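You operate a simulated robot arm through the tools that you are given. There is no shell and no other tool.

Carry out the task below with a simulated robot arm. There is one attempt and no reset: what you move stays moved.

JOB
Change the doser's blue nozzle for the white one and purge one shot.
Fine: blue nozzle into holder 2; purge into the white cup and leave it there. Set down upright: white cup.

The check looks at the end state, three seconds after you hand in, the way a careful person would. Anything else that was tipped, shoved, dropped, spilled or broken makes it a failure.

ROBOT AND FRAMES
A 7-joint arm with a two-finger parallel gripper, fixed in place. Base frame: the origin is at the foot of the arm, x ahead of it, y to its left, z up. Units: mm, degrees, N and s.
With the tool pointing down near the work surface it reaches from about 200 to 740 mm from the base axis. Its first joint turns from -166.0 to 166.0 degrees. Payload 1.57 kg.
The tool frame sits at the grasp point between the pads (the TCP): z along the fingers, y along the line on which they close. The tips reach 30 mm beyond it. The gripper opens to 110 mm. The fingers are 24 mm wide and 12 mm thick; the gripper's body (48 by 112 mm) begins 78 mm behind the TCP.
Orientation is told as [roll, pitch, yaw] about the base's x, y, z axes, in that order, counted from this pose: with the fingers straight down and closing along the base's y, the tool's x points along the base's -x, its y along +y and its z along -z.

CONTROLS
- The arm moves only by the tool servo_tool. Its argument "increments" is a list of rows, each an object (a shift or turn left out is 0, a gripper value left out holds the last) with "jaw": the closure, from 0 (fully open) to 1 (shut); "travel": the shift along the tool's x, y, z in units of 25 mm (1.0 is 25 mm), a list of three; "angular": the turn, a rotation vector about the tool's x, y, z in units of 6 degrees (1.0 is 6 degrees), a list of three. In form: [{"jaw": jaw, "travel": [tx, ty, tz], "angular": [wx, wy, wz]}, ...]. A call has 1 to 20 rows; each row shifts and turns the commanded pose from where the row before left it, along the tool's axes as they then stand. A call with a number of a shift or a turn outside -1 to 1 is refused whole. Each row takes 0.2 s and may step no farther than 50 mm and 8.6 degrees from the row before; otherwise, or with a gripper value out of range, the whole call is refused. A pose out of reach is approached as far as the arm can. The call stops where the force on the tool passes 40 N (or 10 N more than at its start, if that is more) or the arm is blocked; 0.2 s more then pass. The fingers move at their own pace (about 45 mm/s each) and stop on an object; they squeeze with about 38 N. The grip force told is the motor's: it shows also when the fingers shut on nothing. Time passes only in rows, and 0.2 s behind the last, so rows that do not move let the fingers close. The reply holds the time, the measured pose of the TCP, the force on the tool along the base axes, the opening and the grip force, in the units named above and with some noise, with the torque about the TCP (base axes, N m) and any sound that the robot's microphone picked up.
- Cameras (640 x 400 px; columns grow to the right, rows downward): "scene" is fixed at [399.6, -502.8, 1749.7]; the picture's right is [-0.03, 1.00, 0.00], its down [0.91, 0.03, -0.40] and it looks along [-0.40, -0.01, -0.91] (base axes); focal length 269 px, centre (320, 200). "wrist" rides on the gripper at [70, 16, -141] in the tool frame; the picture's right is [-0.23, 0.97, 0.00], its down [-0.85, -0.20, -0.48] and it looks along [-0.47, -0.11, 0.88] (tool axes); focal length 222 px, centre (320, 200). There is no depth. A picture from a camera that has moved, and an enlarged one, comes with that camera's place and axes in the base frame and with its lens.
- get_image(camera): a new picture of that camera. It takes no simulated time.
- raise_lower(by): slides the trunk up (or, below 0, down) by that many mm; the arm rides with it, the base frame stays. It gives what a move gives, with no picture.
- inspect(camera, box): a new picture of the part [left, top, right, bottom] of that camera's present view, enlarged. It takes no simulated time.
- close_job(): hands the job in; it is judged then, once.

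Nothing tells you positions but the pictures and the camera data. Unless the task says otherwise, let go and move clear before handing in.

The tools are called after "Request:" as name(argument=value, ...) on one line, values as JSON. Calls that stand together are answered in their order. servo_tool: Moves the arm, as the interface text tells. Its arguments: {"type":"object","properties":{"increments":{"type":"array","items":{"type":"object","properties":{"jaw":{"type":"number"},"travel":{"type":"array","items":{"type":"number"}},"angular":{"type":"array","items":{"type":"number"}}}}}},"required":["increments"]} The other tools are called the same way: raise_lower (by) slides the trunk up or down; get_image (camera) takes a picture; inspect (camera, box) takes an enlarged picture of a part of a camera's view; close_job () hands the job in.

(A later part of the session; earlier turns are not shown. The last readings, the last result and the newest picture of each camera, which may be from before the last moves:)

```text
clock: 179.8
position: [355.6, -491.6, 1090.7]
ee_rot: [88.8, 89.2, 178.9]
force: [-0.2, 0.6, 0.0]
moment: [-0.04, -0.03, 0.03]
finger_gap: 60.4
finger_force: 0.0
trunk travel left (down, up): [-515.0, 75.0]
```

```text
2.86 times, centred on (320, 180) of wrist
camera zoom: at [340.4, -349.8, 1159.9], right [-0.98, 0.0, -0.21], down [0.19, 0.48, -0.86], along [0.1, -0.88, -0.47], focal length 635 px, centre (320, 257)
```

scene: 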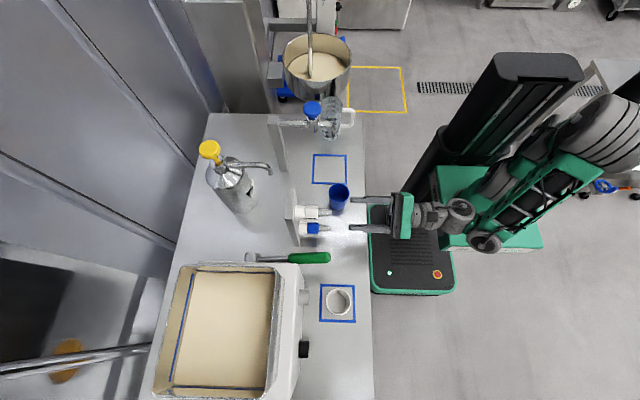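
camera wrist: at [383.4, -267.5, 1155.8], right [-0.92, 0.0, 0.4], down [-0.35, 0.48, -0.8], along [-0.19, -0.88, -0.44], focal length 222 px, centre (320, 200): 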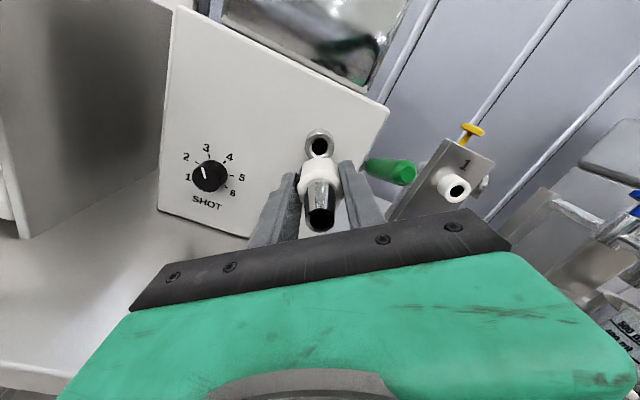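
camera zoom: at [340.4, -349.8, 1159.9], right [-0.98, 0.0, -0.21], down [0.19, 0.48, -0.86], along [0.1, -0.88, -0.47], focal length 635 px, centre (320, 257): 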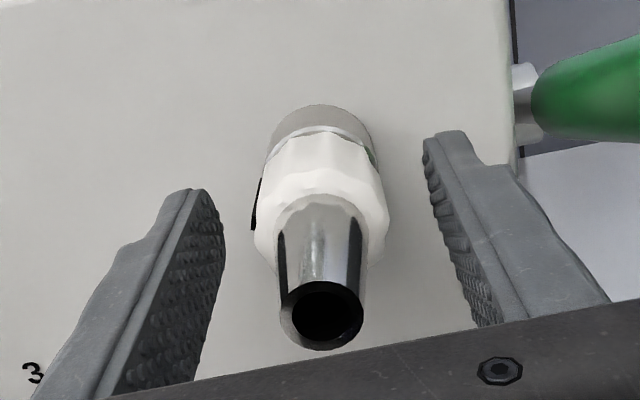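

Request:
servo_tool(increments=[{"jaw": 0.65}, {"jaw": 0.8}, {"jaw": 1}, {"jaw": 1}, {}, {"angular": [0, 0, 1], "travel": [0, 0, 0.004]}, {"angular": [0, 0, 1], "travel": [0, 0, 0.004]}, {}])

Request:
servo_tool(increments=[{"angular": [0, 0, 1], "travel": [0, 0, 0.004]}, {"angular": [0, 0, 1], "travel": [0, 0, 0.004]}, {}])

Request:
servo_tool(increments=[{"angular": [0, 0, 1], "travel": [0, 0, 0.004]}, {"angular": [0, 0, 1], "travel": [0, 0, 0.004]}, {}])

Request:
inspect(camera="scene", box=[280, 270, 360, 330])

```text
clock: 181.6
position: [355.1, -491.5, 1089.1]
ee_rot: [-89.9, 78.6, 0.1]
force: [-1.8, 0.5, -1.3]
moment: [0.02, -0.01, 0.03]
finger_gap: 31.9
finger_force: 37.7
trunk travel left (down, up): [-515.0, 75.0]
```

```text
clock: 182.3
position: [354.6, -493.0, 1090.3]
ee_rot: [-90.0, 66.5, 0.0]
force: [-1.4, -1.4, 0.4]
moment: [-0.02, -0.01, 0.05]
finger_gap: 32.1
finger_force: 38.5
trunk travel left (down, up): [-515.0, 75.0]
```

```text
clock: 183.2
position: [354.7, -492.8, 1090.0]
ee_rot: [-90.0, 54.6, 0.0]
force: [-2.1, 0.0, 0.5]
moment: [0.03, -0.03, 0.05]
finger_gap: 32.2
finger_force: 37.6
trunk travel left (down, up): [-515.0, 75.0]
```

```text
6.67 times, centred on (320, 300) of scene
camera zoom: at [399.6, -502.8, 1749.7], right [-0.03, 1.0, 0.0], down [0.91, 0.03, -0.4], along [-0.4, -0.01, -0.91], focal length 1792 px, centre (320, -467)
```

zoom: 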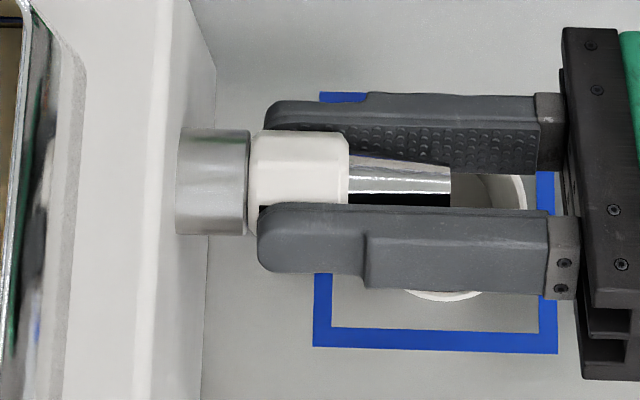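

Request:
servo_tool(increments=[{"angular": [0, 0, 1], "travel": [0, 0, 0.003]}, {"angular": [0, 0, 1], "travel": [0, 0, 0.003]}, {}])

Request:
servo_tool(increments=[{"angular": [0, 0, 1], "travel": [0, 0, 0.003]}, {"angular": [0, 0, 1], "travel": [0, 0, 0.003]}, {}])

Request:
servo_tool(increments=[{"angular": [0, 0, 1], "travel": [0, 0, 0.003]}, {"angular": [0, 0, 1], "travel": [0, 0, 0.003]}, {}])

Request:
inspect(camera="scene", box=[280, 270, 360, 330])

```text
clock: 183.9
position: [355.8, -490.6, 1089.3]
ee_rot: [-90.0, 42.7, 0.1]
force: [-0.7, 0.2, -0.6]
moment: [-0.02, -0.02, 0.04]
finger_gap: 32.0
finger_force: 38.0
trunk travel left (down, up): [-515.0, 75.0]
```

```text
clock: 184.8
position: [355.0, -493.5, 1088.8]
ee_rot: [-90.0, 30.7, 0.1]
force: [-0.4, -0.2, 0.3]
moment: [0.01, -0.05, 0.09]
finger_gap: 32.1
finger_force: 38.0
trunk travel left (down, up): [-515.0, 75.0]
```

```text
clock: 185.6
position: [355.5, -492.4, 1090.5]
ee_rot: [-90.1, 18.7, -0.1]
force: [-0.7, 1.2, -0.1]
moment: [0.03, -0.02, 0.06]
finger_gap: 32.4
finger_force: 37.6
trunk travel left (down, up): [-515.0, 75.0]
```

```text
6.67 times, centred on (320, 300) of scene
camera zoom: at [399.6, -502.8, 1749.7], right [-0.03, 1.0, 0.0], down [0.91, 0.03, -0.4], along [-0.4, -0.01, -0.91], focal length 1792 px, centre (320, -467)
```

zoom: 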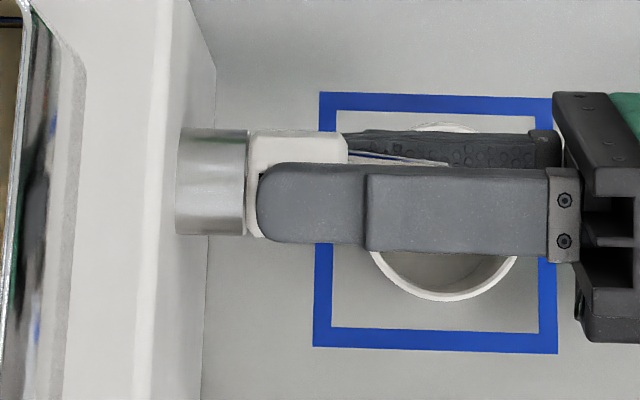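

Request:
servo_tool(increments=[{"angular": [0, 0, 1], "travel": [0, 0, 0.003]}, {}])

Request:
servo_tool(increments=[{"angular": [0, 0, 1], "travel": [0, 0, 0.003]}, {}])

Request:
servo_tool(increments=[{"angular": [0, 0, 1], "travel": [0, 0, 0.002]}, {}])

Request:
inspect(camera="scene", box=[280, 270, 360, 330])

```text
clock: 186.2
position: [355.2, -491.9, 1090.6]
ee_rot: [-90.0, 12.7, -0.1]
force: [1.1, -0.1, 0.2]
moment: [-0.01, -0.01, 0.08]
finger_gap: 31.8
finger_force: 38.2
trunk travel left (down, up): [-515.0, 75.0]
```

```text
clock: 186.8
position: [355.5, -494.4, 1089.0]
ee_rot: [-89.9, 6.8, 0.0]
force: [0.5, 0.8, 0.8]
moment: [-0.01, -0.04, 0.1]
finger_gap: 32.0
finger_force: 38.4
trunk travel left (down, up): [-515.0, 75.0]
```

```text
clock: 187.3
position: [355.4, -493.6, 1089.3]
ee_rot: [-90.0, 0.7, -0.2]
force: [0.4, 2.2, 0.1]
moment: [-0.03, -0.05, 0.06]
finger_gap: 31.9
finger_force: 37.8
trunk travel left (down, up): [-515.0, 75.0]
```

```text
6.67 times, centred on (320, 300) of scene
camera zoom: at [399.6, -502.8, 1749.7], right [-0.03, 1.0, 0.0], down [0.91, 0.03, -0.4], along [-0.4, -0.01, -0.91], focal length 1792 px, centre (320, -467)
```

zoom: 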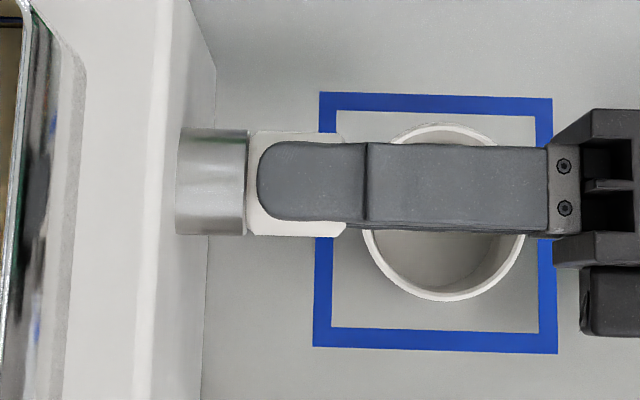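

Request:
servo_tool(increments=[{"jaw": 0.75}, {"jaw": 0.55}, {"jaw": 0.45}, {}, {"angular": [0, 0, -1]}, {"angular": [0, 0, -1]}, {"angular": [0, 0, -1]}, {"angular": [0, 0, -1]}, {"angular": [0, 0, -1]}, {"angular": [0, 0, -1]}, {"angular": [0, 0, -1]}, {"angular": [0, 0, -1]}, {"angular": [0, 0, -1]}, {"angular": [0, 0, -1]}, {"angular": [0, 0, -1]}, {"angular": [0, 0, -1]}, {"angular": [0, 0, -1]}, {"angular": [0, 0, -1]}, {"angular": [0, 0, -1]}, {}])

Request:
inspect(camera="scene", box=[280, 270, 360, 330])

Request:
inspect(camera="wrist", box=[250, 110, 390, 250])

```text
clock: 191.6
position: [354.6, -493.8, 1090.3]
ee_rot: [88.7, 89.2, 178.7]
force: [-0.3, -0.3, 0.8]
moment: [0.02, 0.02, -0.02]
finger_gap: 60.5
finger_force: 0.1
trunk travel left (down, up): [-515.0, 75.0]
```

```text
6.67 times, centred on (320, 300) of scene
camera zoom: at [399.6, -502.8, 1749.7], right [-0.03, 1.0, 0.0], down [0.91, 0.03, -0.4], along [-0.4, -0.01, -0.91], focal length 1792 px, centre (320, -467)
```

zoom: 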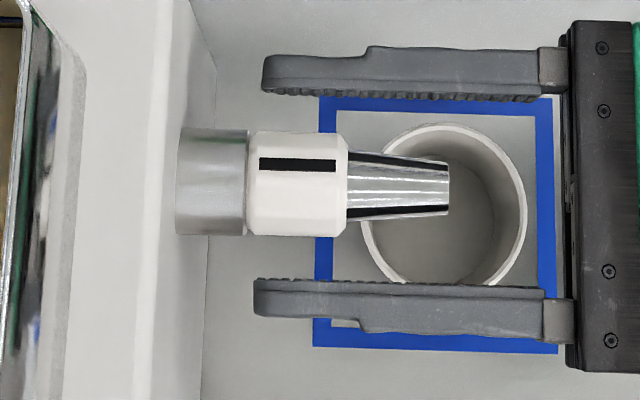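

```text
2.86 times, centred on (320, 180) of wrist
camera zoom: at [340.1, -351.3, 1160.0], right [-0.98, 0.0, -0.21], down [0.19, 0.48, -0.86], along [0.1, -0.88, -0.47], focal length 635 px, centre (320, 257)
```

zoom: 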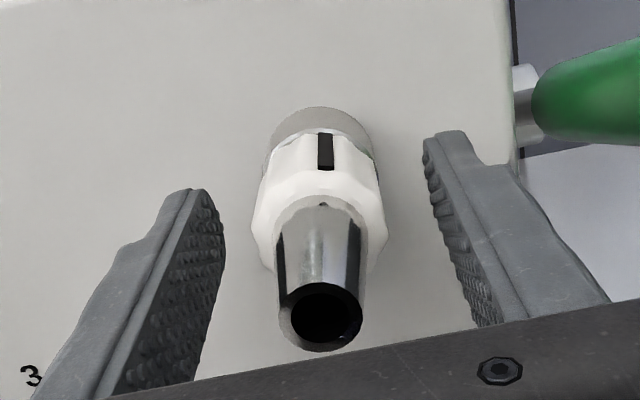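

The hub is now flush, with the tip at the same place the blue one's was. I'll keep snugging until I feel torque.

Request:
servo_tool(increments=[{"jaw": 0.65}, {"jaw": 0.8}, {"jaw": 1}, {"jaw": 1}, {}, {"angular": [0, 0, 1], "travel": [0, 0, 0.002]}, {"angular": [0, 0, 1], "travel": [0, 0, 0.002]}, {}])

Request:
servo_tool(increments=[{"angular": [0, 0, 1], "travel": [0, 0, 0.002]}, {"angular": [0, 0, 1], "travel": [0, 0, 0.002]}, {}])

Request:
servo_tool(increments=[{"angular": [0, 0, 1], "travel": [0, 0, 0.002]}, {"angular": [0, 0, 1], "travel": [0, 0, 0.002]}, {}])

Request:
inspect(camera="scene", box=[280, 270, 360, 330])

```text
clock: 193.3
position: [355.5, -493.6, 1090.4]
ee_rot: [-90.0, 78.7, 0.1]
force: [-2.2, 3.6, -1.8]
moment: [0.03, -0.04, 0.01]
finger_gap: 31.9
finger_force: 38.1
trunk travel left (down, up): [-515.0, 75.0]
```

```text
clock: 194.2
position: [356.0, -493.2, 1089.2]
ee_rot: [-90.0, 66.8, 0.0]
force: [-1.1, 4.6, -0.5]
moment: [0.07, -0.07, 0.06]
finger_gap: 32.1
finger_force: 38.4
trunk travel left (down, up): [-515.0, 75.0]
```

```text
clock: 194.9
position: [355.2, -492.3, 1090.7]
ee_rot: [-89.9, 54.7, -0.1]
force: [-1.8, 6.6, -4.4]
moment: [0.09, -0.11, 0.02]
finger_gap: 31.8
finger_force: 38.5
trunk travel left (down, up): [-515.0, 75.0]
```

```text
6.67 times, centred on (320, 300) of scene
camera zoom: at [399.6, -502.8, 1749.7], right [-0.03, 1.0, 0.0], down [0.91, 0.03, -0.4], along [-0.4, -0.01, -0.91], focal length 1792 px, centre (320, -467)
```

zoom: 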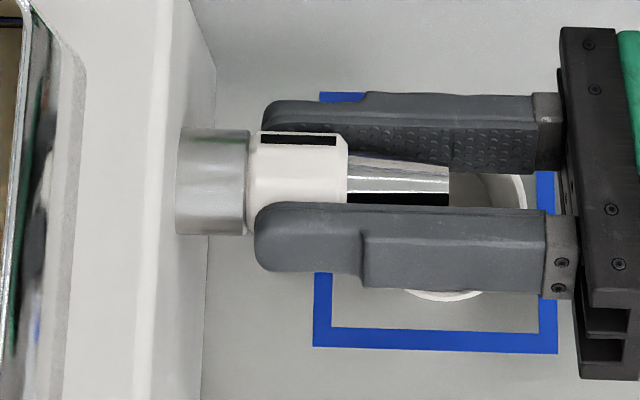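

Torque is starting to build. I'll continue turning with no more feed.

Request:
servo_tool(increments=[{"angular": [0, 0, 1]}, {"angular": [0, 0, 1]}, {}])

Request:
servo_tool(increments=[{"angular": [0, 0, 1]}, {"angular": [0, 0, 1]}, {}])

Request:
inspect(camera="scene", box=[280, 270, 360, 330])

```text
clock: 195.8
position: [354.6, -493.1, 1090.7]
ee_rot: [-90.0, 42.7, 0.1]
force: [-1.6, 7.7, -4.9]
moment: [0.08, -0.15, 0.02]
finger_gap: 32.0
finger_force: 38.1
trunk travel left (down, up): [-515.0, 75.0]
```

```text
clock: 196.6
position: [354.5, -492.2, 1089.9]
ee_rot: [-90.0, 30.6, -0.1]
force: [-2.4, 5.7, -4.7]
moment: [0.13, -0.11, 0.0]
finger_gap: 31.5
finger_force: 38.1
trunk travel left (down, up): [-515.0, 75.0]
```

```text
6.67 times, centred on (320, 300) of scene
camera zoom: at [399.6, -502.8, 1749.7], right [-0.03, 1.0, 0.0], down [0.91, 0.03, -0.4], along [-0.4, -0.01, -0.91], focal length 1792 px, centre (320, -467)
```

zoom: 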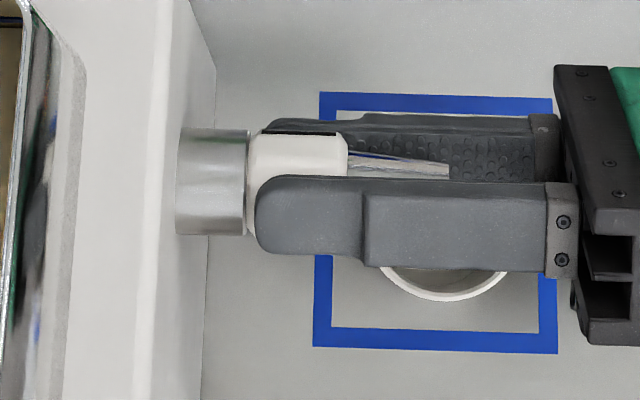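

Request:
servo_tool(increments=[{"angular": [0, 0, 1]}, {"angular": [0, 0, 1]}, {}])

Request:
servo_tool(increments=[{"angular": [0, 0, 1]}, {"angular": [0, 0, 1]}, {}])

Request:
inspect(camera="wrist", box=[250, 110, 390, 250])

Request:
inspect(camera="scene", box=[280, 270, 360, 330])

```text
clock: 197.3
position: [355.1, -492.2, 1090.2]
ee_rot: [-90.0, 18.6, -0.1]
force: [-2.9, 6.5, -5.8]
moment: [0.11, -0.1, -0.02]
finger_gap: 32.1
finger_force: 38.1
trunk travel left (down, up): [-515.0, 75.0]
```

```text
clock: 198.2
position: [354.6, -492.6, 1089.1]
ee_rot: [-90.0, 6.6, -0.1]
force: [-3.5, 7.1, -4.8]
moment: [0.03, -0.05, -0.1]
finger_gap: 32.0
finger_force: 38.2
trunk travel left (down, up): [-515.0, 75.0]
```

```text
2.86 times, centred on (320, 180) of wrist
camera zoom: at [284.2, -351.5, 1082.2], right [0.11, 0.0, -0.99], down [0.87, 0.48, 0.1], along [0.47, -0.88, 0.05], focal length 635 px, centre (320, 257)
```

zoom: 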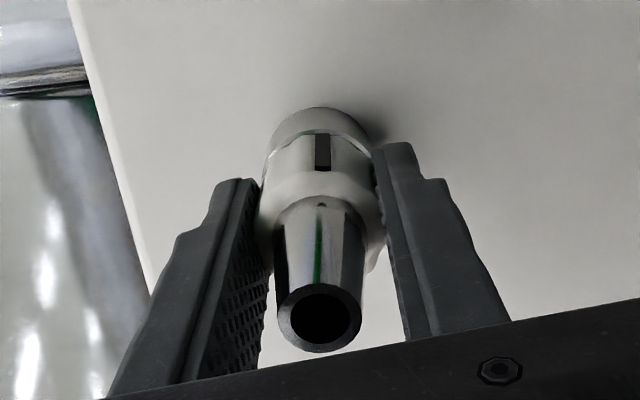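

```text
6.67 times, centred on (320, 300) of scene
camera zoom: at [399.6, -502.8, 1749.7], right [-0.03, 1.0, 0.0], down [0.91, 0.03, -0.4], along [-0.4, -0.01, -0.91], focal length 1792 px, centre (320, -467)
```

zoom: 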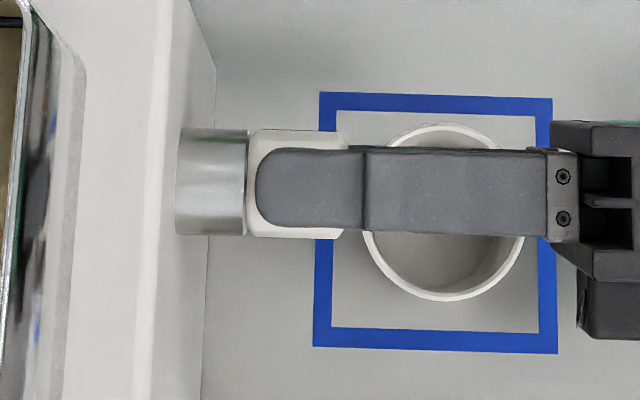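

No hard stop yet, and the nozzle turns with the hand. I'll do a gentle pull test to confirm the thread is holding.

Request:
servo_tool(increments=[{"travel": [0, 0, -0.1]}, {}])

Request:
servo_tool(increments=[{"travel": [0, 0, -0.1]}, {}])

Request:
inspect(camera="scene", box=[280, 270, 360, 330])

```text
clock: 198.8
position: [355.0, -491.0, 1090.5]
ee_rot: [-90.0, 6.6, -0.2]
force: [-2.8, -15.9, -1.1]
moment: [-0.03, -0.06, 0.05]
finger_gap: 31.8
finger_force: 37.9
trunk travel left (down, up): [-515.0, 75.0]
```

```text
clock: 199.3
position: [354.5, -491.7, 1090.1]
ee_rot: [-89.9, 6.6, -0.1]
force: [-3.1, -34.6, 6.2]
moment: [-0.13, 0.0, -0.1]
finger_gap: 32.0
finger_force: 38.6
trunk travel left (down, up): [-515.0, 75.0]
```

```text
6.67 times, centred on (320, 300) of scene
camera zoom: at [399.6, -502.8, 1749.7], right [-0.03, 1.0, 0.0], down [0.91, 0.03, -0.4], along [-0.4, -0.01, -0.91], focal length 1792 px, centre (320, -467)
```

zoom: 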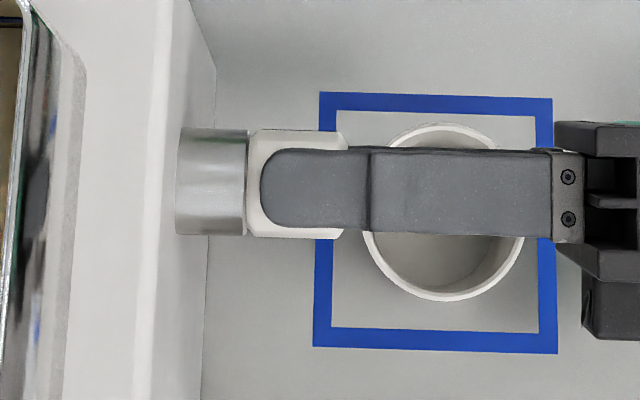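

The pull held at 35 N with the hub flush and not moving, so the white nozzle is fully screwed on. I'll relax, open and retreat.

Request:
servo_tool(increments=[{"travel": [0, 0, 0.15]}, {}, {"jaw": 0.75}, {"jaw": 0.55}, {"jaw": 0.45}, {}, {"travel": [0, 0, -0.8]}, {"travel": [0, 0, -0.9]}, {"travel": [0, 0, -0.9]}, {"travel": [0, 0, -0.9]}, {}])

Request:
inspect(camera="scene", box=[240, 230, 400, 340])

Request:
get_image(camera="wrist")

```text
clock: 201.8
position: [356.2, -404.9, 1090.2]
ee_rot: [-90.0, 6.6, -0.1]
force: [0.4, -0.1, 0.2]
moment: [-0.01, -0.01, 0.03]
finger_gap: 60.6
finger_force: 0.1
trunk travel left (down, up): [-515.0, 75.0]
```

```text
3.64 times, centred on (320, 285) of scene
camera zoom: at [399.6, -502.8, 1749.7], right [-0.03, 1.0, 0.0], down [0.91, 0.03, -0.4], along [-0.4, -0.01, -0.91], focal length 978 px, centre (320, -109)
```

zoom: 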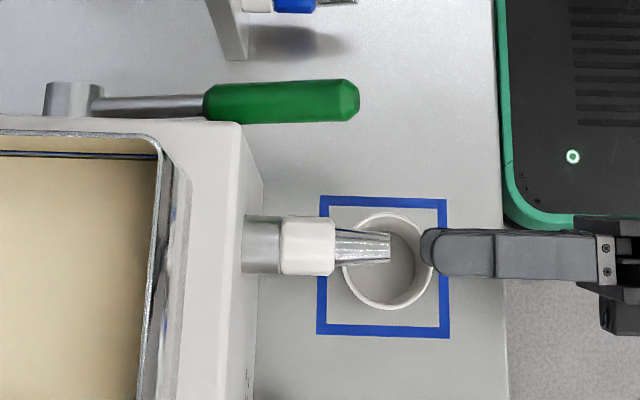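

```text
taken
camera wrist: at [284.5, -262.8, 1082.0], right [0.11, 0.0, -0.99], down [0.87, 0.48, 0.1], along [0.47, -0.88, 0.05], focal length 222 px, centre (320, 200)
```

wrist: 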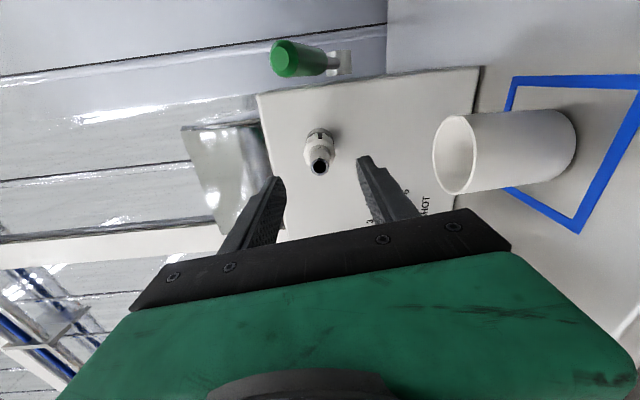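

The white nozzle is on. Next I'll turn the hand back to horizontal closing and tilt it down 45° for the lever.

Request:
servo_tool(increments=[{"angular": [0, 0, -1]}, {"angular": [0, 0, -1]}, {"angular": [0, 0, -1]}, {"angular": [0, 0, -1]}, {"angular": [0, 0, -1]}, {"angular": [0, 0, -1]}, {"angular": [0, 0, -1]}, {"angular": [0, 0, -1]}, {"angular": [0, 0, -1]}, {"angular": [0, 0, -1]}, {"angular": [0, 0, -1]}, {"angular": [0, 0, -1]}, {"angular": [0, 0, -1]}, {"angular": [0, 0, -0.9]}])

Request:
get_image(camera="wrist")

```text
clock: 204.8
position: [355.1, -405.2, 1089.5]
ee_rot: [87.9, 89.7, 177.8]
force: [0.7, -1.1, 0.1]
moment: [0.01, -0.02, -0.02]
finger_gap: 60.1
finger_force: 0.0
trunk travel left (down, up): [-515.0, 75.0]
```

```text
taken
camera wrist: at [339.5, -263.2, 1159.5], right [-0.97, 0.0, -0.22], down [0.2, 0.48, -0.86], along [0.11, -0.88, -0.47], focal length 222 px, centre (320, 200)
```

wrist: 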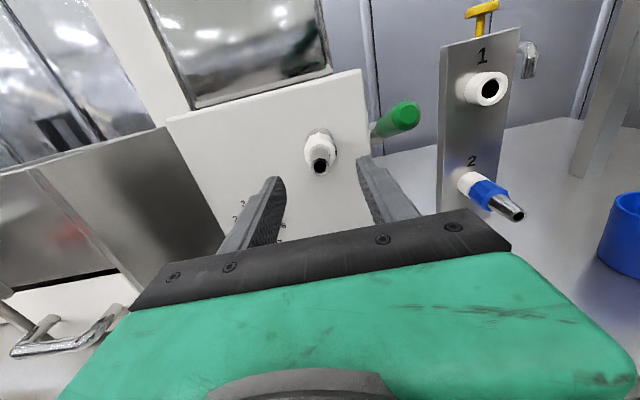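

Request:
inspect(camera="wrist", box=[350, 70, 450, 150])

Request:
inspect(camera="scene", box=[235, 235, 345, 285])

```text
5.00 times, centred on (400, 110) of wrist
camera zoom: at [339.5, -263.2, 1159.5], right [-0.97, 0.0, -0.22], down [0.2, 0.48, -0.86], along [0.11, -0.88, -0.47], focal length 1111 px, centre (-80, 650)
```

zoom: 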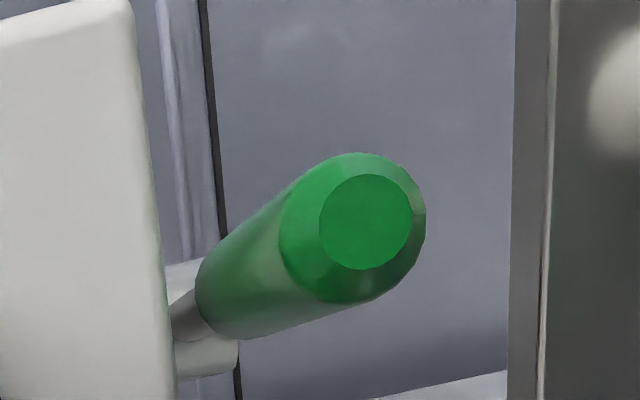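

```text
5.82 times, centred on (290, 260) of scene
camera zoom: at [399.6, -502.8, 1749.7], right [-0.03, 1.0, 0.0], down [0.91, 0.03, -0.4], along [-0.4, -0.01, -0.91], focal length 1564 px, centre (494, -149)
```

zoom: 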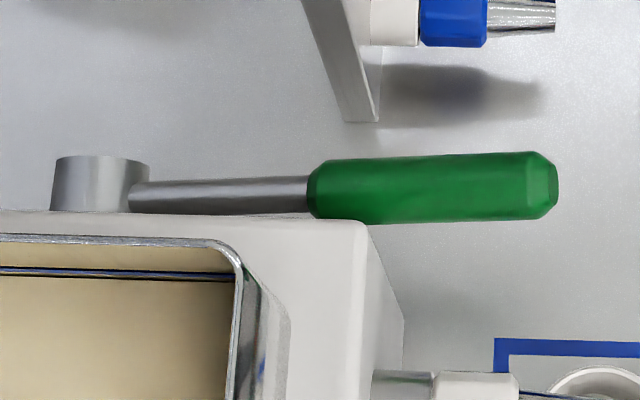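

The lever's grip end is at (267, -480, 1111), inclined about 17° up from a pivot near (262, -683, 1049). I'll move in front of and above it, then tilt.

Request:
servo_tool(increments=[{"travel": [0.77, 0.88, 0]}, {"travel": [0.77, 0.88, 0]}, {"travel": [0.77, 0.88, 0]}, {"travel": [0.77, 0.88, 0]}, {"angular": [0, -1, 0]}, {"angular": [0, -1, 0]}, {"angular": [0, -1, 0]}, {"angular": [0, -1, 0]}, {"angular": [0, -1, 0]}, {"angular": [0, -1, 0]}, {"angular": [0, -1, 0]}, {"angular": [0, -0.5, 0]}, {}])

Request:
get_image(camera="wrist")

Request:
inspect(camera="scene", box=[240, 200, 420, 330])

```text
clock: 207.6
position: [267.6, -404.3, 1166.1]
ee_rot: [0.2, 44.9, 90.2]
force: [-0.2, 0.0, 0.2]
moment: [0.0, -0.01, 0.0]
finger_gap: 60.5
finger_force: 0.1
trunk travel left (down, up): [-515.0, 75.0]
```

```text
taken
camera wrist: at [251.9, -353.9, 1316.2], right [-0.97, 0.16, -0.16], down [0.2, 0.94, -0.27], along [0.11, -0.29, -0.95], focal length 222 px, centre (320, 200)
```

wrist: 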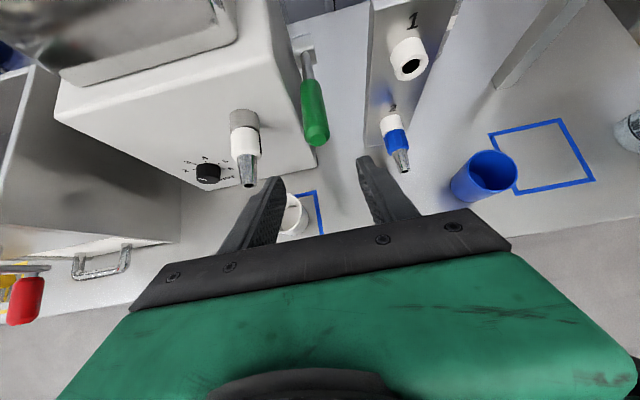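

```text
3.08 times, centred on (330, 265) of scene
camera zoom: at [399.6, -502.8, 1749.7], right [-0.03, 1.0, 0.0], down [0.91, 0.03, -0.4], along [-0.4, -0.01, -0.91], focal length 827 px, centre (289, 0)
```

zoom: 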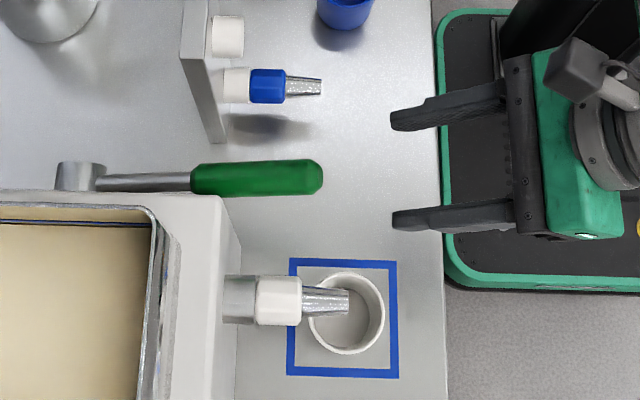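

Request:
servo_tool(increments=[{"travel": [0.57, 0.02, 0.57]}, {"travel": [0.57, 0, 0.57]}, {}])

Request:
get_image(camera="wrist")

Request:
inspect(camera="scene", box=[240, 200, 420, 330])

```text
clock: 208.3
position: [266.6, -444.5, 1167.0]
ee_rot: [0.2, 45.0, 90.1]
force: [-0.4, 0.4, -1.2]
moment: [0.02, -0.01, -0.01]
finger_gap: 60.5
finger_force: 0.0
trunk travel left (down, up): [-515.0, 75.0]
```

```text
taken
camera wrist: at [251.2, -394.2, 1316.1], right [-0.97, 0.16, -0.16], down [0.2, 0.94, -0.27], along [0.11, -0.29, -0.95], focal length 222 px, centre (320, 200)
```

wrist: 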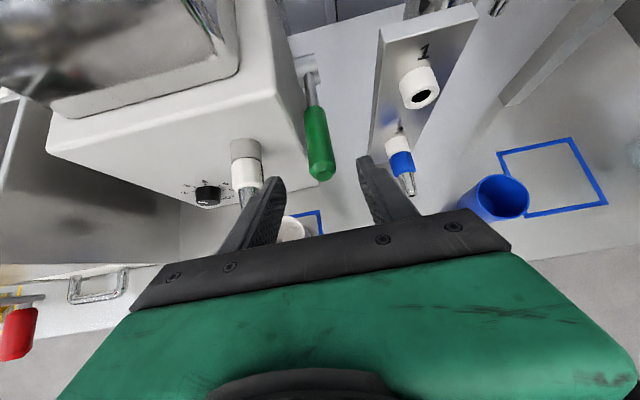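

```text
3.08 times, centred on (330, 265) of scene
camera zoom: at [399.6, -502.8, 1749.7], right [-0.03, 1.0, 0.0], down [0.91, 0.03, -0.4], along [-0.4, -0.01, -0.91], focal length 827 px, centre (289, 0)
```

zoom: 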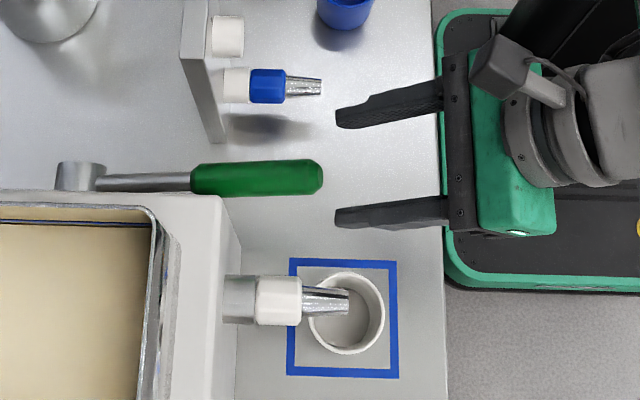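

Request:
servo_tool(increments=[{"travel": [0, 0, 0.9]}, {"travel": [0, 0, 0.9]}, {"travel": [0, 0, 0.9]}, {"travel": [0, 0, 0.8]}, {}])

Request:
get_image(camera="wrist")

Request:
inspect(camera="scene", box=[240, 200, 420, 330])

```text
clock: 209.6
position: [266.9, -507.1, 1105.7]
ee_rot: [0.3, 45.0, 90.1]
force: [-0.3, -0.7, -0.5]
moment: [0.02, -0.01, -0.05]
finger_gap: 60.2
finger_force: 0.0
trunk travel left (down, up): [-515.0, 75.0]
```

```text
taken
camera wrist: at [251.4, -456.4, 1255.1], right [-0.97, 0.16, -0.16], down [0.2, 0.94, -0.27], along [0.11, -0.29, -0.95], focal length 222 px, centre (320, 200)
```

wrist: 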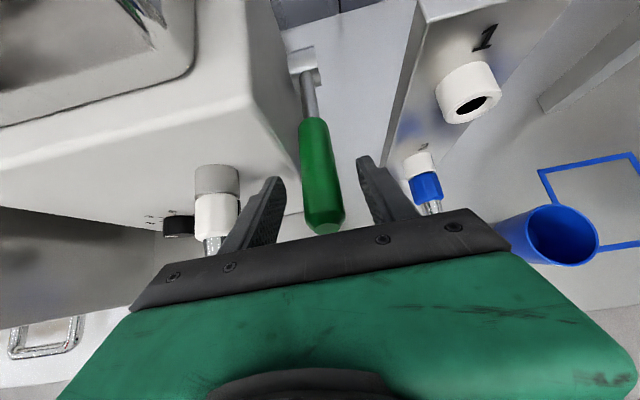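

```text
3.08 times, centred on (330, 265) of scene
camera zoom: at [399.6, -502.8, 1749.7], right [-0.03, 1.0, 0.0], down [0.91, 0.03, -0.4], along [-0.4, -0.01, -0.91], focal length 827 px, centre (289, 0)
```

zoom: 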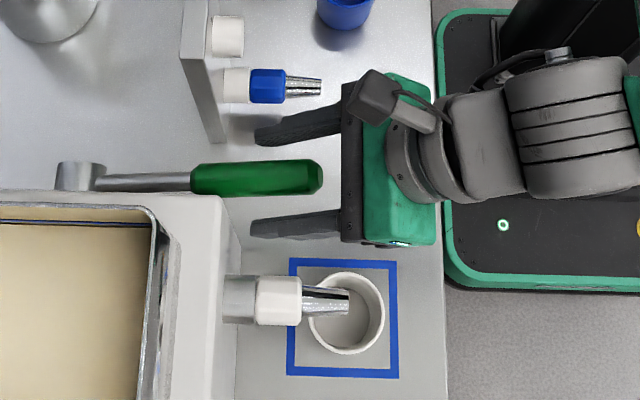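

The lever grip sits between the fingers. I'll close on it.

Request:
servo_tool(increments=[{"jaw": 0.6}, {"jaw": 0.75}, {"jaw": 0.75}, {"jaw": 0.8}, {}])

Request:
inspect(camera="scene", box=[240, 200, 420, 330])

```text
clock: 210.8
position: [264.6, -507.7, 1105.7]
ee_rot: [0.2, 45.0, 90.0]
force: [-4.5, -0.3, -1.6]
moment: [-0.16, -0.12, 0.55]
finger_gap: 28.0
finger_force: 28.1
trunk travel left (down, up): [-515.0, 75.0]
```

```text
3.08 times, centred on (330, 265) of scene
camera zoom: at [399.6, -502.8, 1749.7], right [-0.03, 1.0, 0.0], down [0.91, 0.03, -0.4], along [-0.4, -0.01, -0.91], focal length 827 px, centre (289, 0)
```

zoom: 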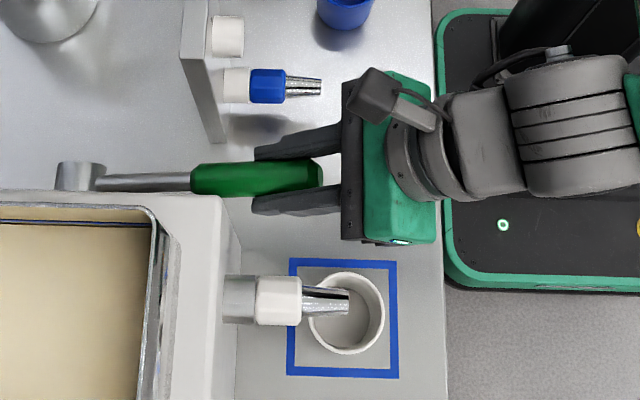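

Gripped. I'll pull down along its arc in small steps, watching forces and listening.

Request:
servo_tool(increments=[{"jaw": 1, "travel": [-0.224, 0, 0.128]}, {"travel": [-0.224, 0, 0.128]}, {}])

Request:
inspect(camera="scene", box=[240, 200, 420, 330])

```text
clock: 211.6
position: [265.6, -504.1, 1094.7]
ee_rot: [0.0, 45.2, 89.9]
force: [-5.5, -7.1, 10.8]
moment: [-1.12, -0.31, 0.7]
finger_gap: 27.8
finger_force: 38.6
trunk travel left (down, up): [-515.0, 75.0]
```

```text
3.08 times, centred on (330, 265) of scene
camera zoom: at [399.6, -502.8, 1749.7], right [-0.03, 1.0, 0.0], down [0.91, 0.03, -0.4], along [-0.4, -0.01, -0.91], focal length 827 px, centre (289, 0)
```

zoom: 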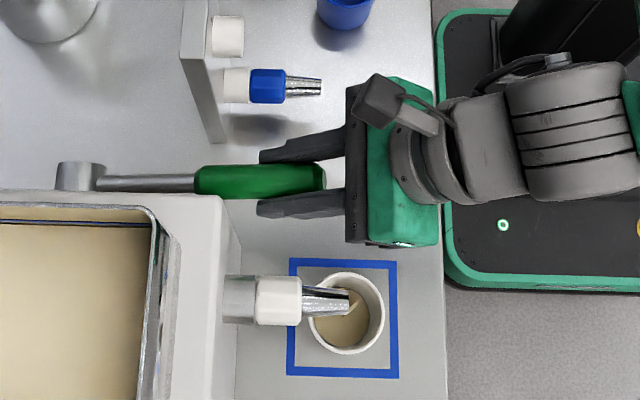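

Product is already coming out into the cup. I'll zoom in.

Request:
inspect(camera="scene", box=[300, 270, 380, 330])

Request:
get_image(camera="wrist")

```text
6.67 times, centred on (340, 300) of scene
camera zoom: at [399.6, -502.8, 1749.7], right [-0.03, 1.0, 0.0], down [0.91, 0.03, -0.4], along [-0.4, -0.01, -0.91], focal length 1792 px, centre (187, -467)
```

zoom: 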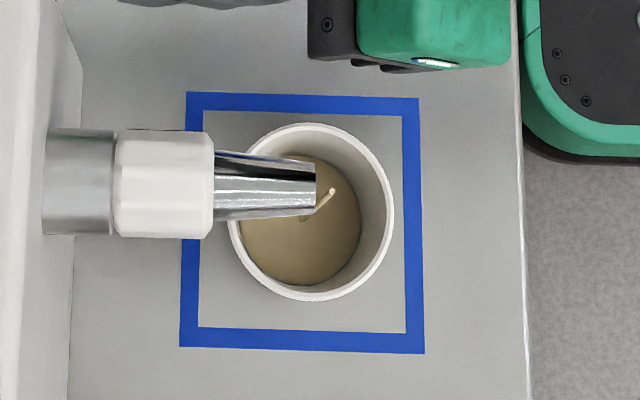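

```text
taken
camera wrist: at [250.0, -452.5, 1243.2], right [-0.97, 0.16, -0.16], down [0.2, 0.94, -0.27], along [0.11, -0.29, -0.95], focal length 222 px, centre (320, 200)
```

wrist: 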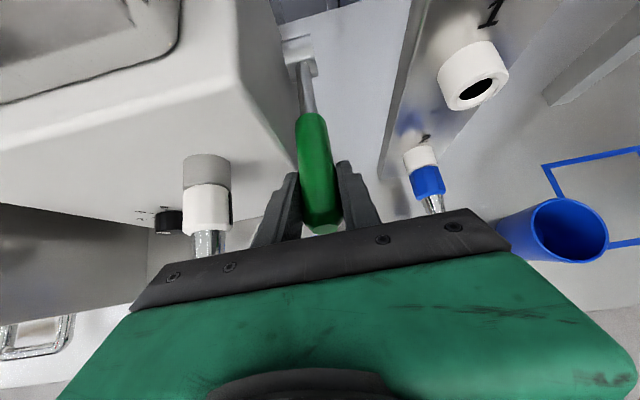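

Request:
servo_tool(increments=[{}])

Request:
inspect(camera="scene", box=[300, 270, 380, 330])

```text
clock: 211.9
position: [265.2, -503.7, 1092.5]
ee_rot: [0.1, 45.0, 90.0]
force: [-6.0, -5.5, 9.9]
moment: [-1.14, -0.17, 0.41]
finger_gap: 27.5
finger_force: 38.8
trunk travel left (down, up): [-515.0, 75.0]
```

```text
6.67 times, centred on (340, 300) of scene
camera zoom: at [399.6, -502.8, 1749.7], right [-0.03, 1.0, 0.0], down [0.91, 0.03, -0.4], along [-0.4, -0.01, -0.91], focal length 1792 px, centre (187, -467)
```

zoom: 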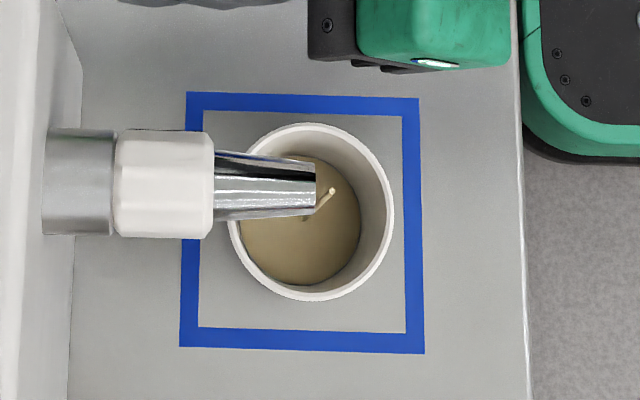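

Request:
servo_tool(increments=[{"travel": [-0.41, 0, 0.285]}, {}])

Request:
inspect(camera="scene", box=[300, 270, 380, 330])

Request:
inspect(camera="scene", box=[240, 200, 420, 330])

```text
clock: 212.6
position: [265.9, -500.4, 1080.5]
ee_rot: [0.0, 45.0, 89.8]
force: [-5.0, -1.7, 11.8]
moment: [-1.08, 0.0, 0.3]
finger_gap: 27.7
finger_force: 38.1
trunk travel left (down, up): [-515.0, 75.0]
```

```text
6.67 times, centred on (340, 300) of scene
camera zoom: at [399.6, -502.8, 1749.7], right [-0.03, 1.0, 0.0], down [0.91, 0.03, -0.4], along [-0.4, -0.01, -0.91], focal length 1792 px, centre (187, -467)
```

zoom: 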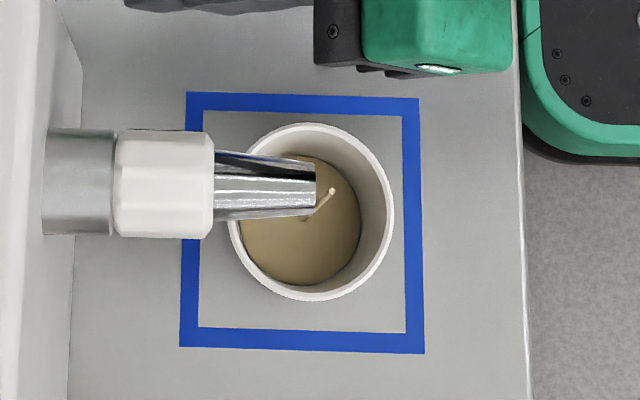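

```text
3.08 times, centred on (330, 265) of scene
camera zoom: at [399.6, -502.8, 1749.7], right [-0.03, 1.0, 0.0], down [0.91, 0.03, -0.4], along [-0.4, -0.01, -0.91], focal length 827 px, centre (289, 0)
```

zoom: 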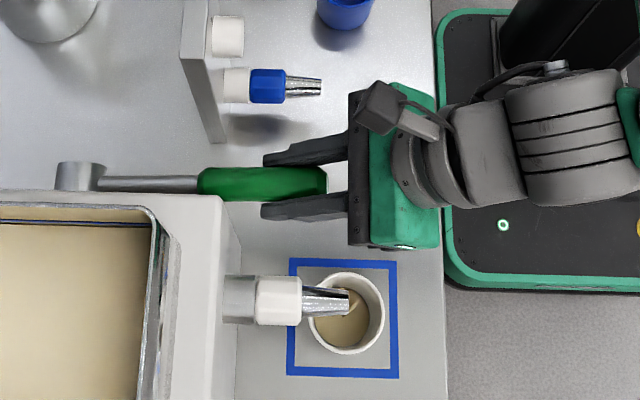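

Request:
servo_tool(increments=[{}, {}])

Request:
inspect(camera="scene", box=[300, 270, 380, 330])

```text
clock: 213.2
position: [265.6, -500.6, 1080.2]
ee_rot: [0.1, 45.0, 89.9]
force: [-5.9, -1.6, 9.8]
moment: [-0.84, -0.04, 0.24]
finger_gap: 27.9
finger_force: 38.6
trunk travel left (down, up): [-515.0, 75.0]
```

```text
6.67 times, centred on (340, 300) of scene
camera zoom: at [399.6, -502.8, 1749.7], right [-0.03, 1.0, 0.0], down [0.91, 0.03, -0.4], along [-0.4, -0.01, -0.91], focal length 1792 px, centre (187, -467)
```

zoom: 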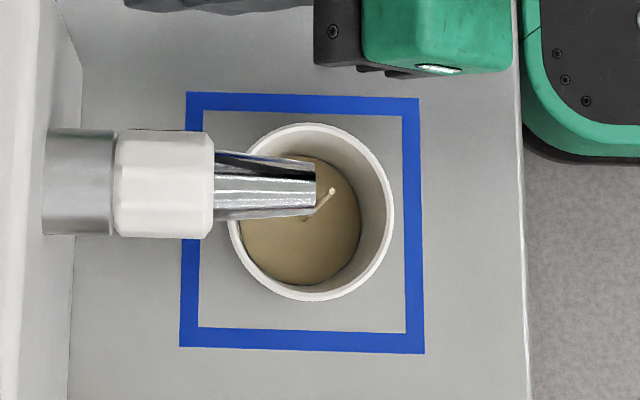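

The stream stays steady and falls inside the cup. I'll continue the stroke toward its stop.

Request:
servo_tool(increments=[{"travel": [-0.41, 0, 0.314]}, {"travel": [-0.387, 0, 0.342]}, {}])

Request:
inspect(camera="scene", box=[300, 270, 380, 330])

Request:
inspect(camera="scene", box=[240, 200, 420, 330])

```text
clock: 213.9
position: [265.9, -497.9, 1055.0]
ee_rot: [0.2, 45.0, 90.2]
force: [-4.1, -1.9, 10.2]
moment: [-0.71, 0.16, 0.16]
finger_gap: 27.9
finger_force: 37.7
trunk travel left (down, up): [-515.0, 75.0]
```

```text
6.67 times, centred on (340, 300) of scene
camera zoom: at [399.6, -502.8, 1749.7], right [-0.03, 1.0, 0.0], down [0.91, 0.03, -0.4], along [-0.4, -0.01, -0.91], focal length 1792 px, centre (187, -467)
```

zoom: 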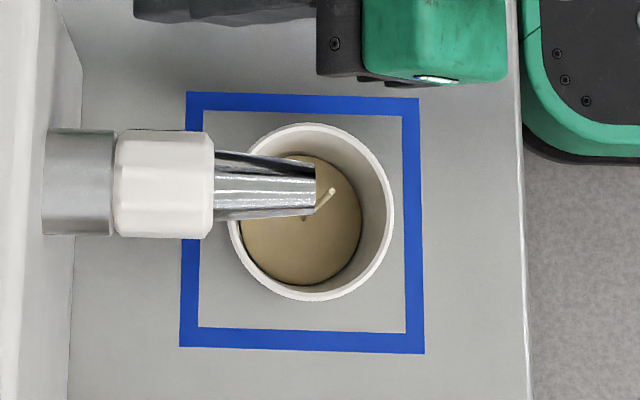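

```text
3.08 times, centred on (330, 265) of scene
camera zoom: at [399.6, -502.8, 1749.7], right [-0.03, 1.0, 0.0], down [0.91, 0.03, -0.4], along [-0.4, -0.01, -0.91], focal length 827 px, centre (289, 0)
```

zoom: 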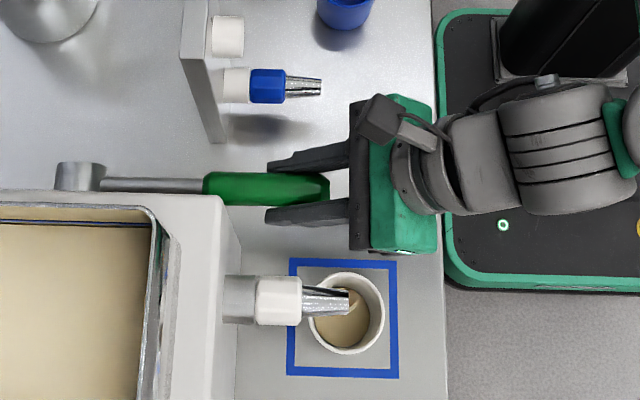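

Request:
servo_tool(increments=[{"travel": [-0.364, 0, 0.364]}, {"travel": [-0.336, 0, 0.393]}, {}])

Request:
servo_tool(increments=[{"travel": [-0.31, 0, 0.414]}, {"travel": [-0.28, 0, 0.435]}, {}])

Request:
inspect(camera="scene", box=[300, 270, 380, 330])

Request:
inspect(camera="scene", box=[240, 200, 420, 330])

```text
clock: 214.8
position: [266.0, -499.2, 1029.1]
ee_rot: [0.1, 45.1, 90.1]
force: [-3.3, -0.2, 11.8]
moment: [-0.99, 0.11, 0.11]
finger_gap: 28.0
finger_force: 37.9
trunk travel left (down, up): [-515.0, 75.0]
```

```text
clock: 215.6
position: [264.9, -502.7, 1004.2]
ee_rot: [0.2, 45.0, 90.0]
force: [-4.6, 4.3, 11.5]
moment: [-0.76, 0.11, 0.01]
finger_gap: 27.8
finger_force: 38.1
trunk travel left (down, up): [-515.0, 75.0]
```

```text
6.67 times, centred on (340, 300) of scene
camera zoom: at [399.6, -502.8, 1749.7], right [-0.03, 1.0, 0.0], down [0.91, 0.03, -0.4], along [-0.4, -0.01, -0.91], focal length 1792 px, centre (187, -467)
```

zoom: 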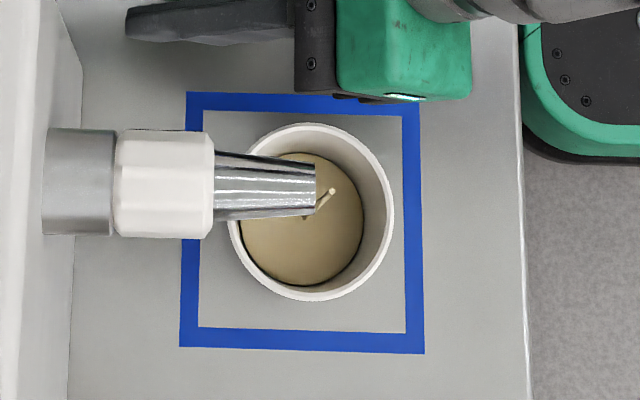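

```text
3.08 times, centred on (330, 265) of scene
camera zoom: at [399.6, -502.8, 1749.7], right [-0.03, 1.0, 0.0], down [0.91, 0.03, -0.4], along [-0.4, -0.01, -0.91], focal length 827 px, centre (289, 0)
```

zoom: 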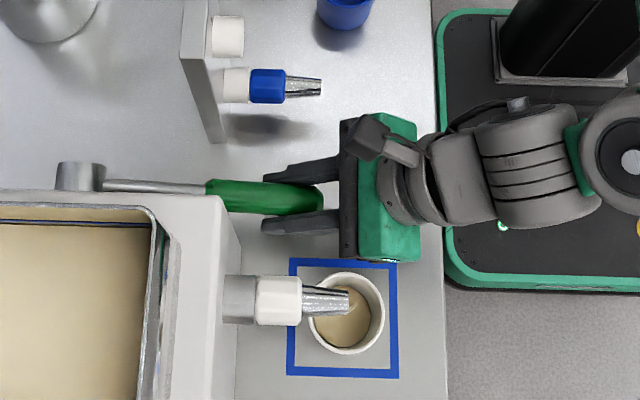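

Request:
servo_tool(increments=[{"travel": [-0.25, 0, 0.455]}, {"travel": [-0.22, 0, 0.47]}, {}])

Request:
inspect(camera="scene", box=[300, 270, 380, 330])

Request:
get_image(camera="wrist")

```text
clock: 216.3
position: [266.0, -511.3, 983.0]
ee_rot: [-0.2, 45.4, 89.9]
force: [-7.2, 14.4, 29.4]
moment: [0.26, 0.0, 0.21]
finger_gap: 27.6
finger_force: 38.3
trunk travel left (down, up): [-515.0, 75.0]
```

```text
6.67 times, centred on (340, 300) of scene
camera zoom: at [399.6, -502.8, 1749.7], right [-0.03, 1.0, 0.0], down [0.91, 0.03, -0.4], along [-0.4, -0.01, -0.91], focal length 1792 px, centre (187, -467)
```

zoom: 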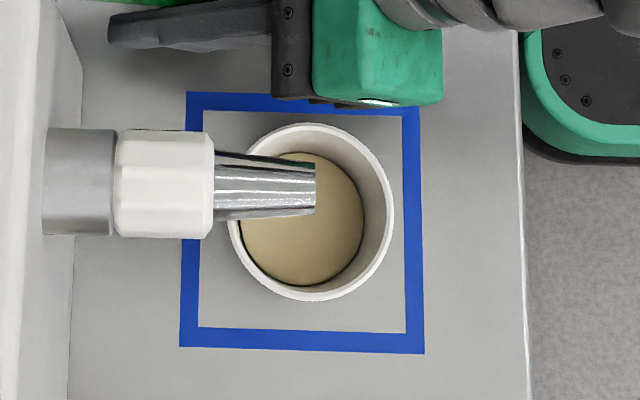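

```text
taken
camera wrist: at [249.7, -458.9, 1131.9], right [-0.97, 0.16, -0.16], down [0.2, 0.94, -0.27], along [0.11, -0.3, -0.95], focal length 222 px, centre (320, 200)
```

wrist: 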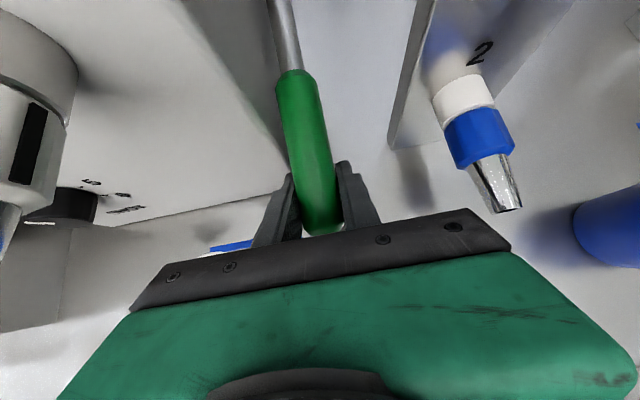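

The stream has stopped and the lever has met its bottom stop, so one full shot is in the cup. I'll guide the lever back up along the same arc.

Request:
servo_tool(increments=[{"travel": [0.22, 0, -0.47]}, {"travel": [0.25, 0, -0.455]}, {"travel": [0.28, 0, -0.435]}, {"travel": [0.31, 0, -0.414]}, {}])

Request:
inspect(camera="scene", box=[300, 270, 380, 330])

```text
clock: 217.6
position: [266.1, -499.1, 1026.5]
ee_rot: [0.3, 44.8, 90.2]
force: [-6.1, -3.0, -0.2]
moment: [1.29, 0.0, 0.23]
finger_gap: 27.7
finger_force: 37.8
trunk travel left (down, up): [-515.0, 75.0]
```

```text
6.67 times, centred on (340, 300) of scene
camera zoom: at [399.6, -502.8, 1749.7], right [-0.03, 1.0, 0.0], down [0.91, 0.03, -0.4], along [-0.4, -0.01, -0.91], focal length 1792 px, centre (187, -467)
```

zoom: 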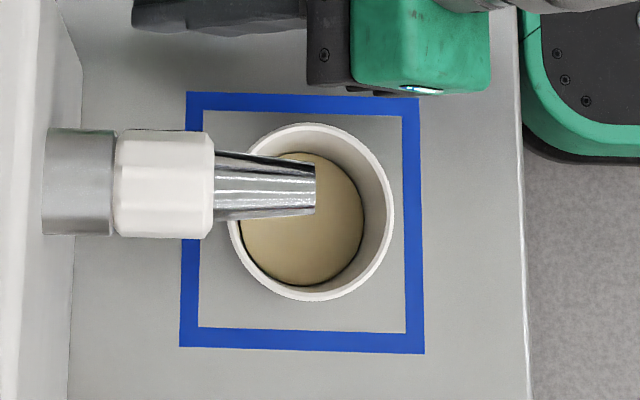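

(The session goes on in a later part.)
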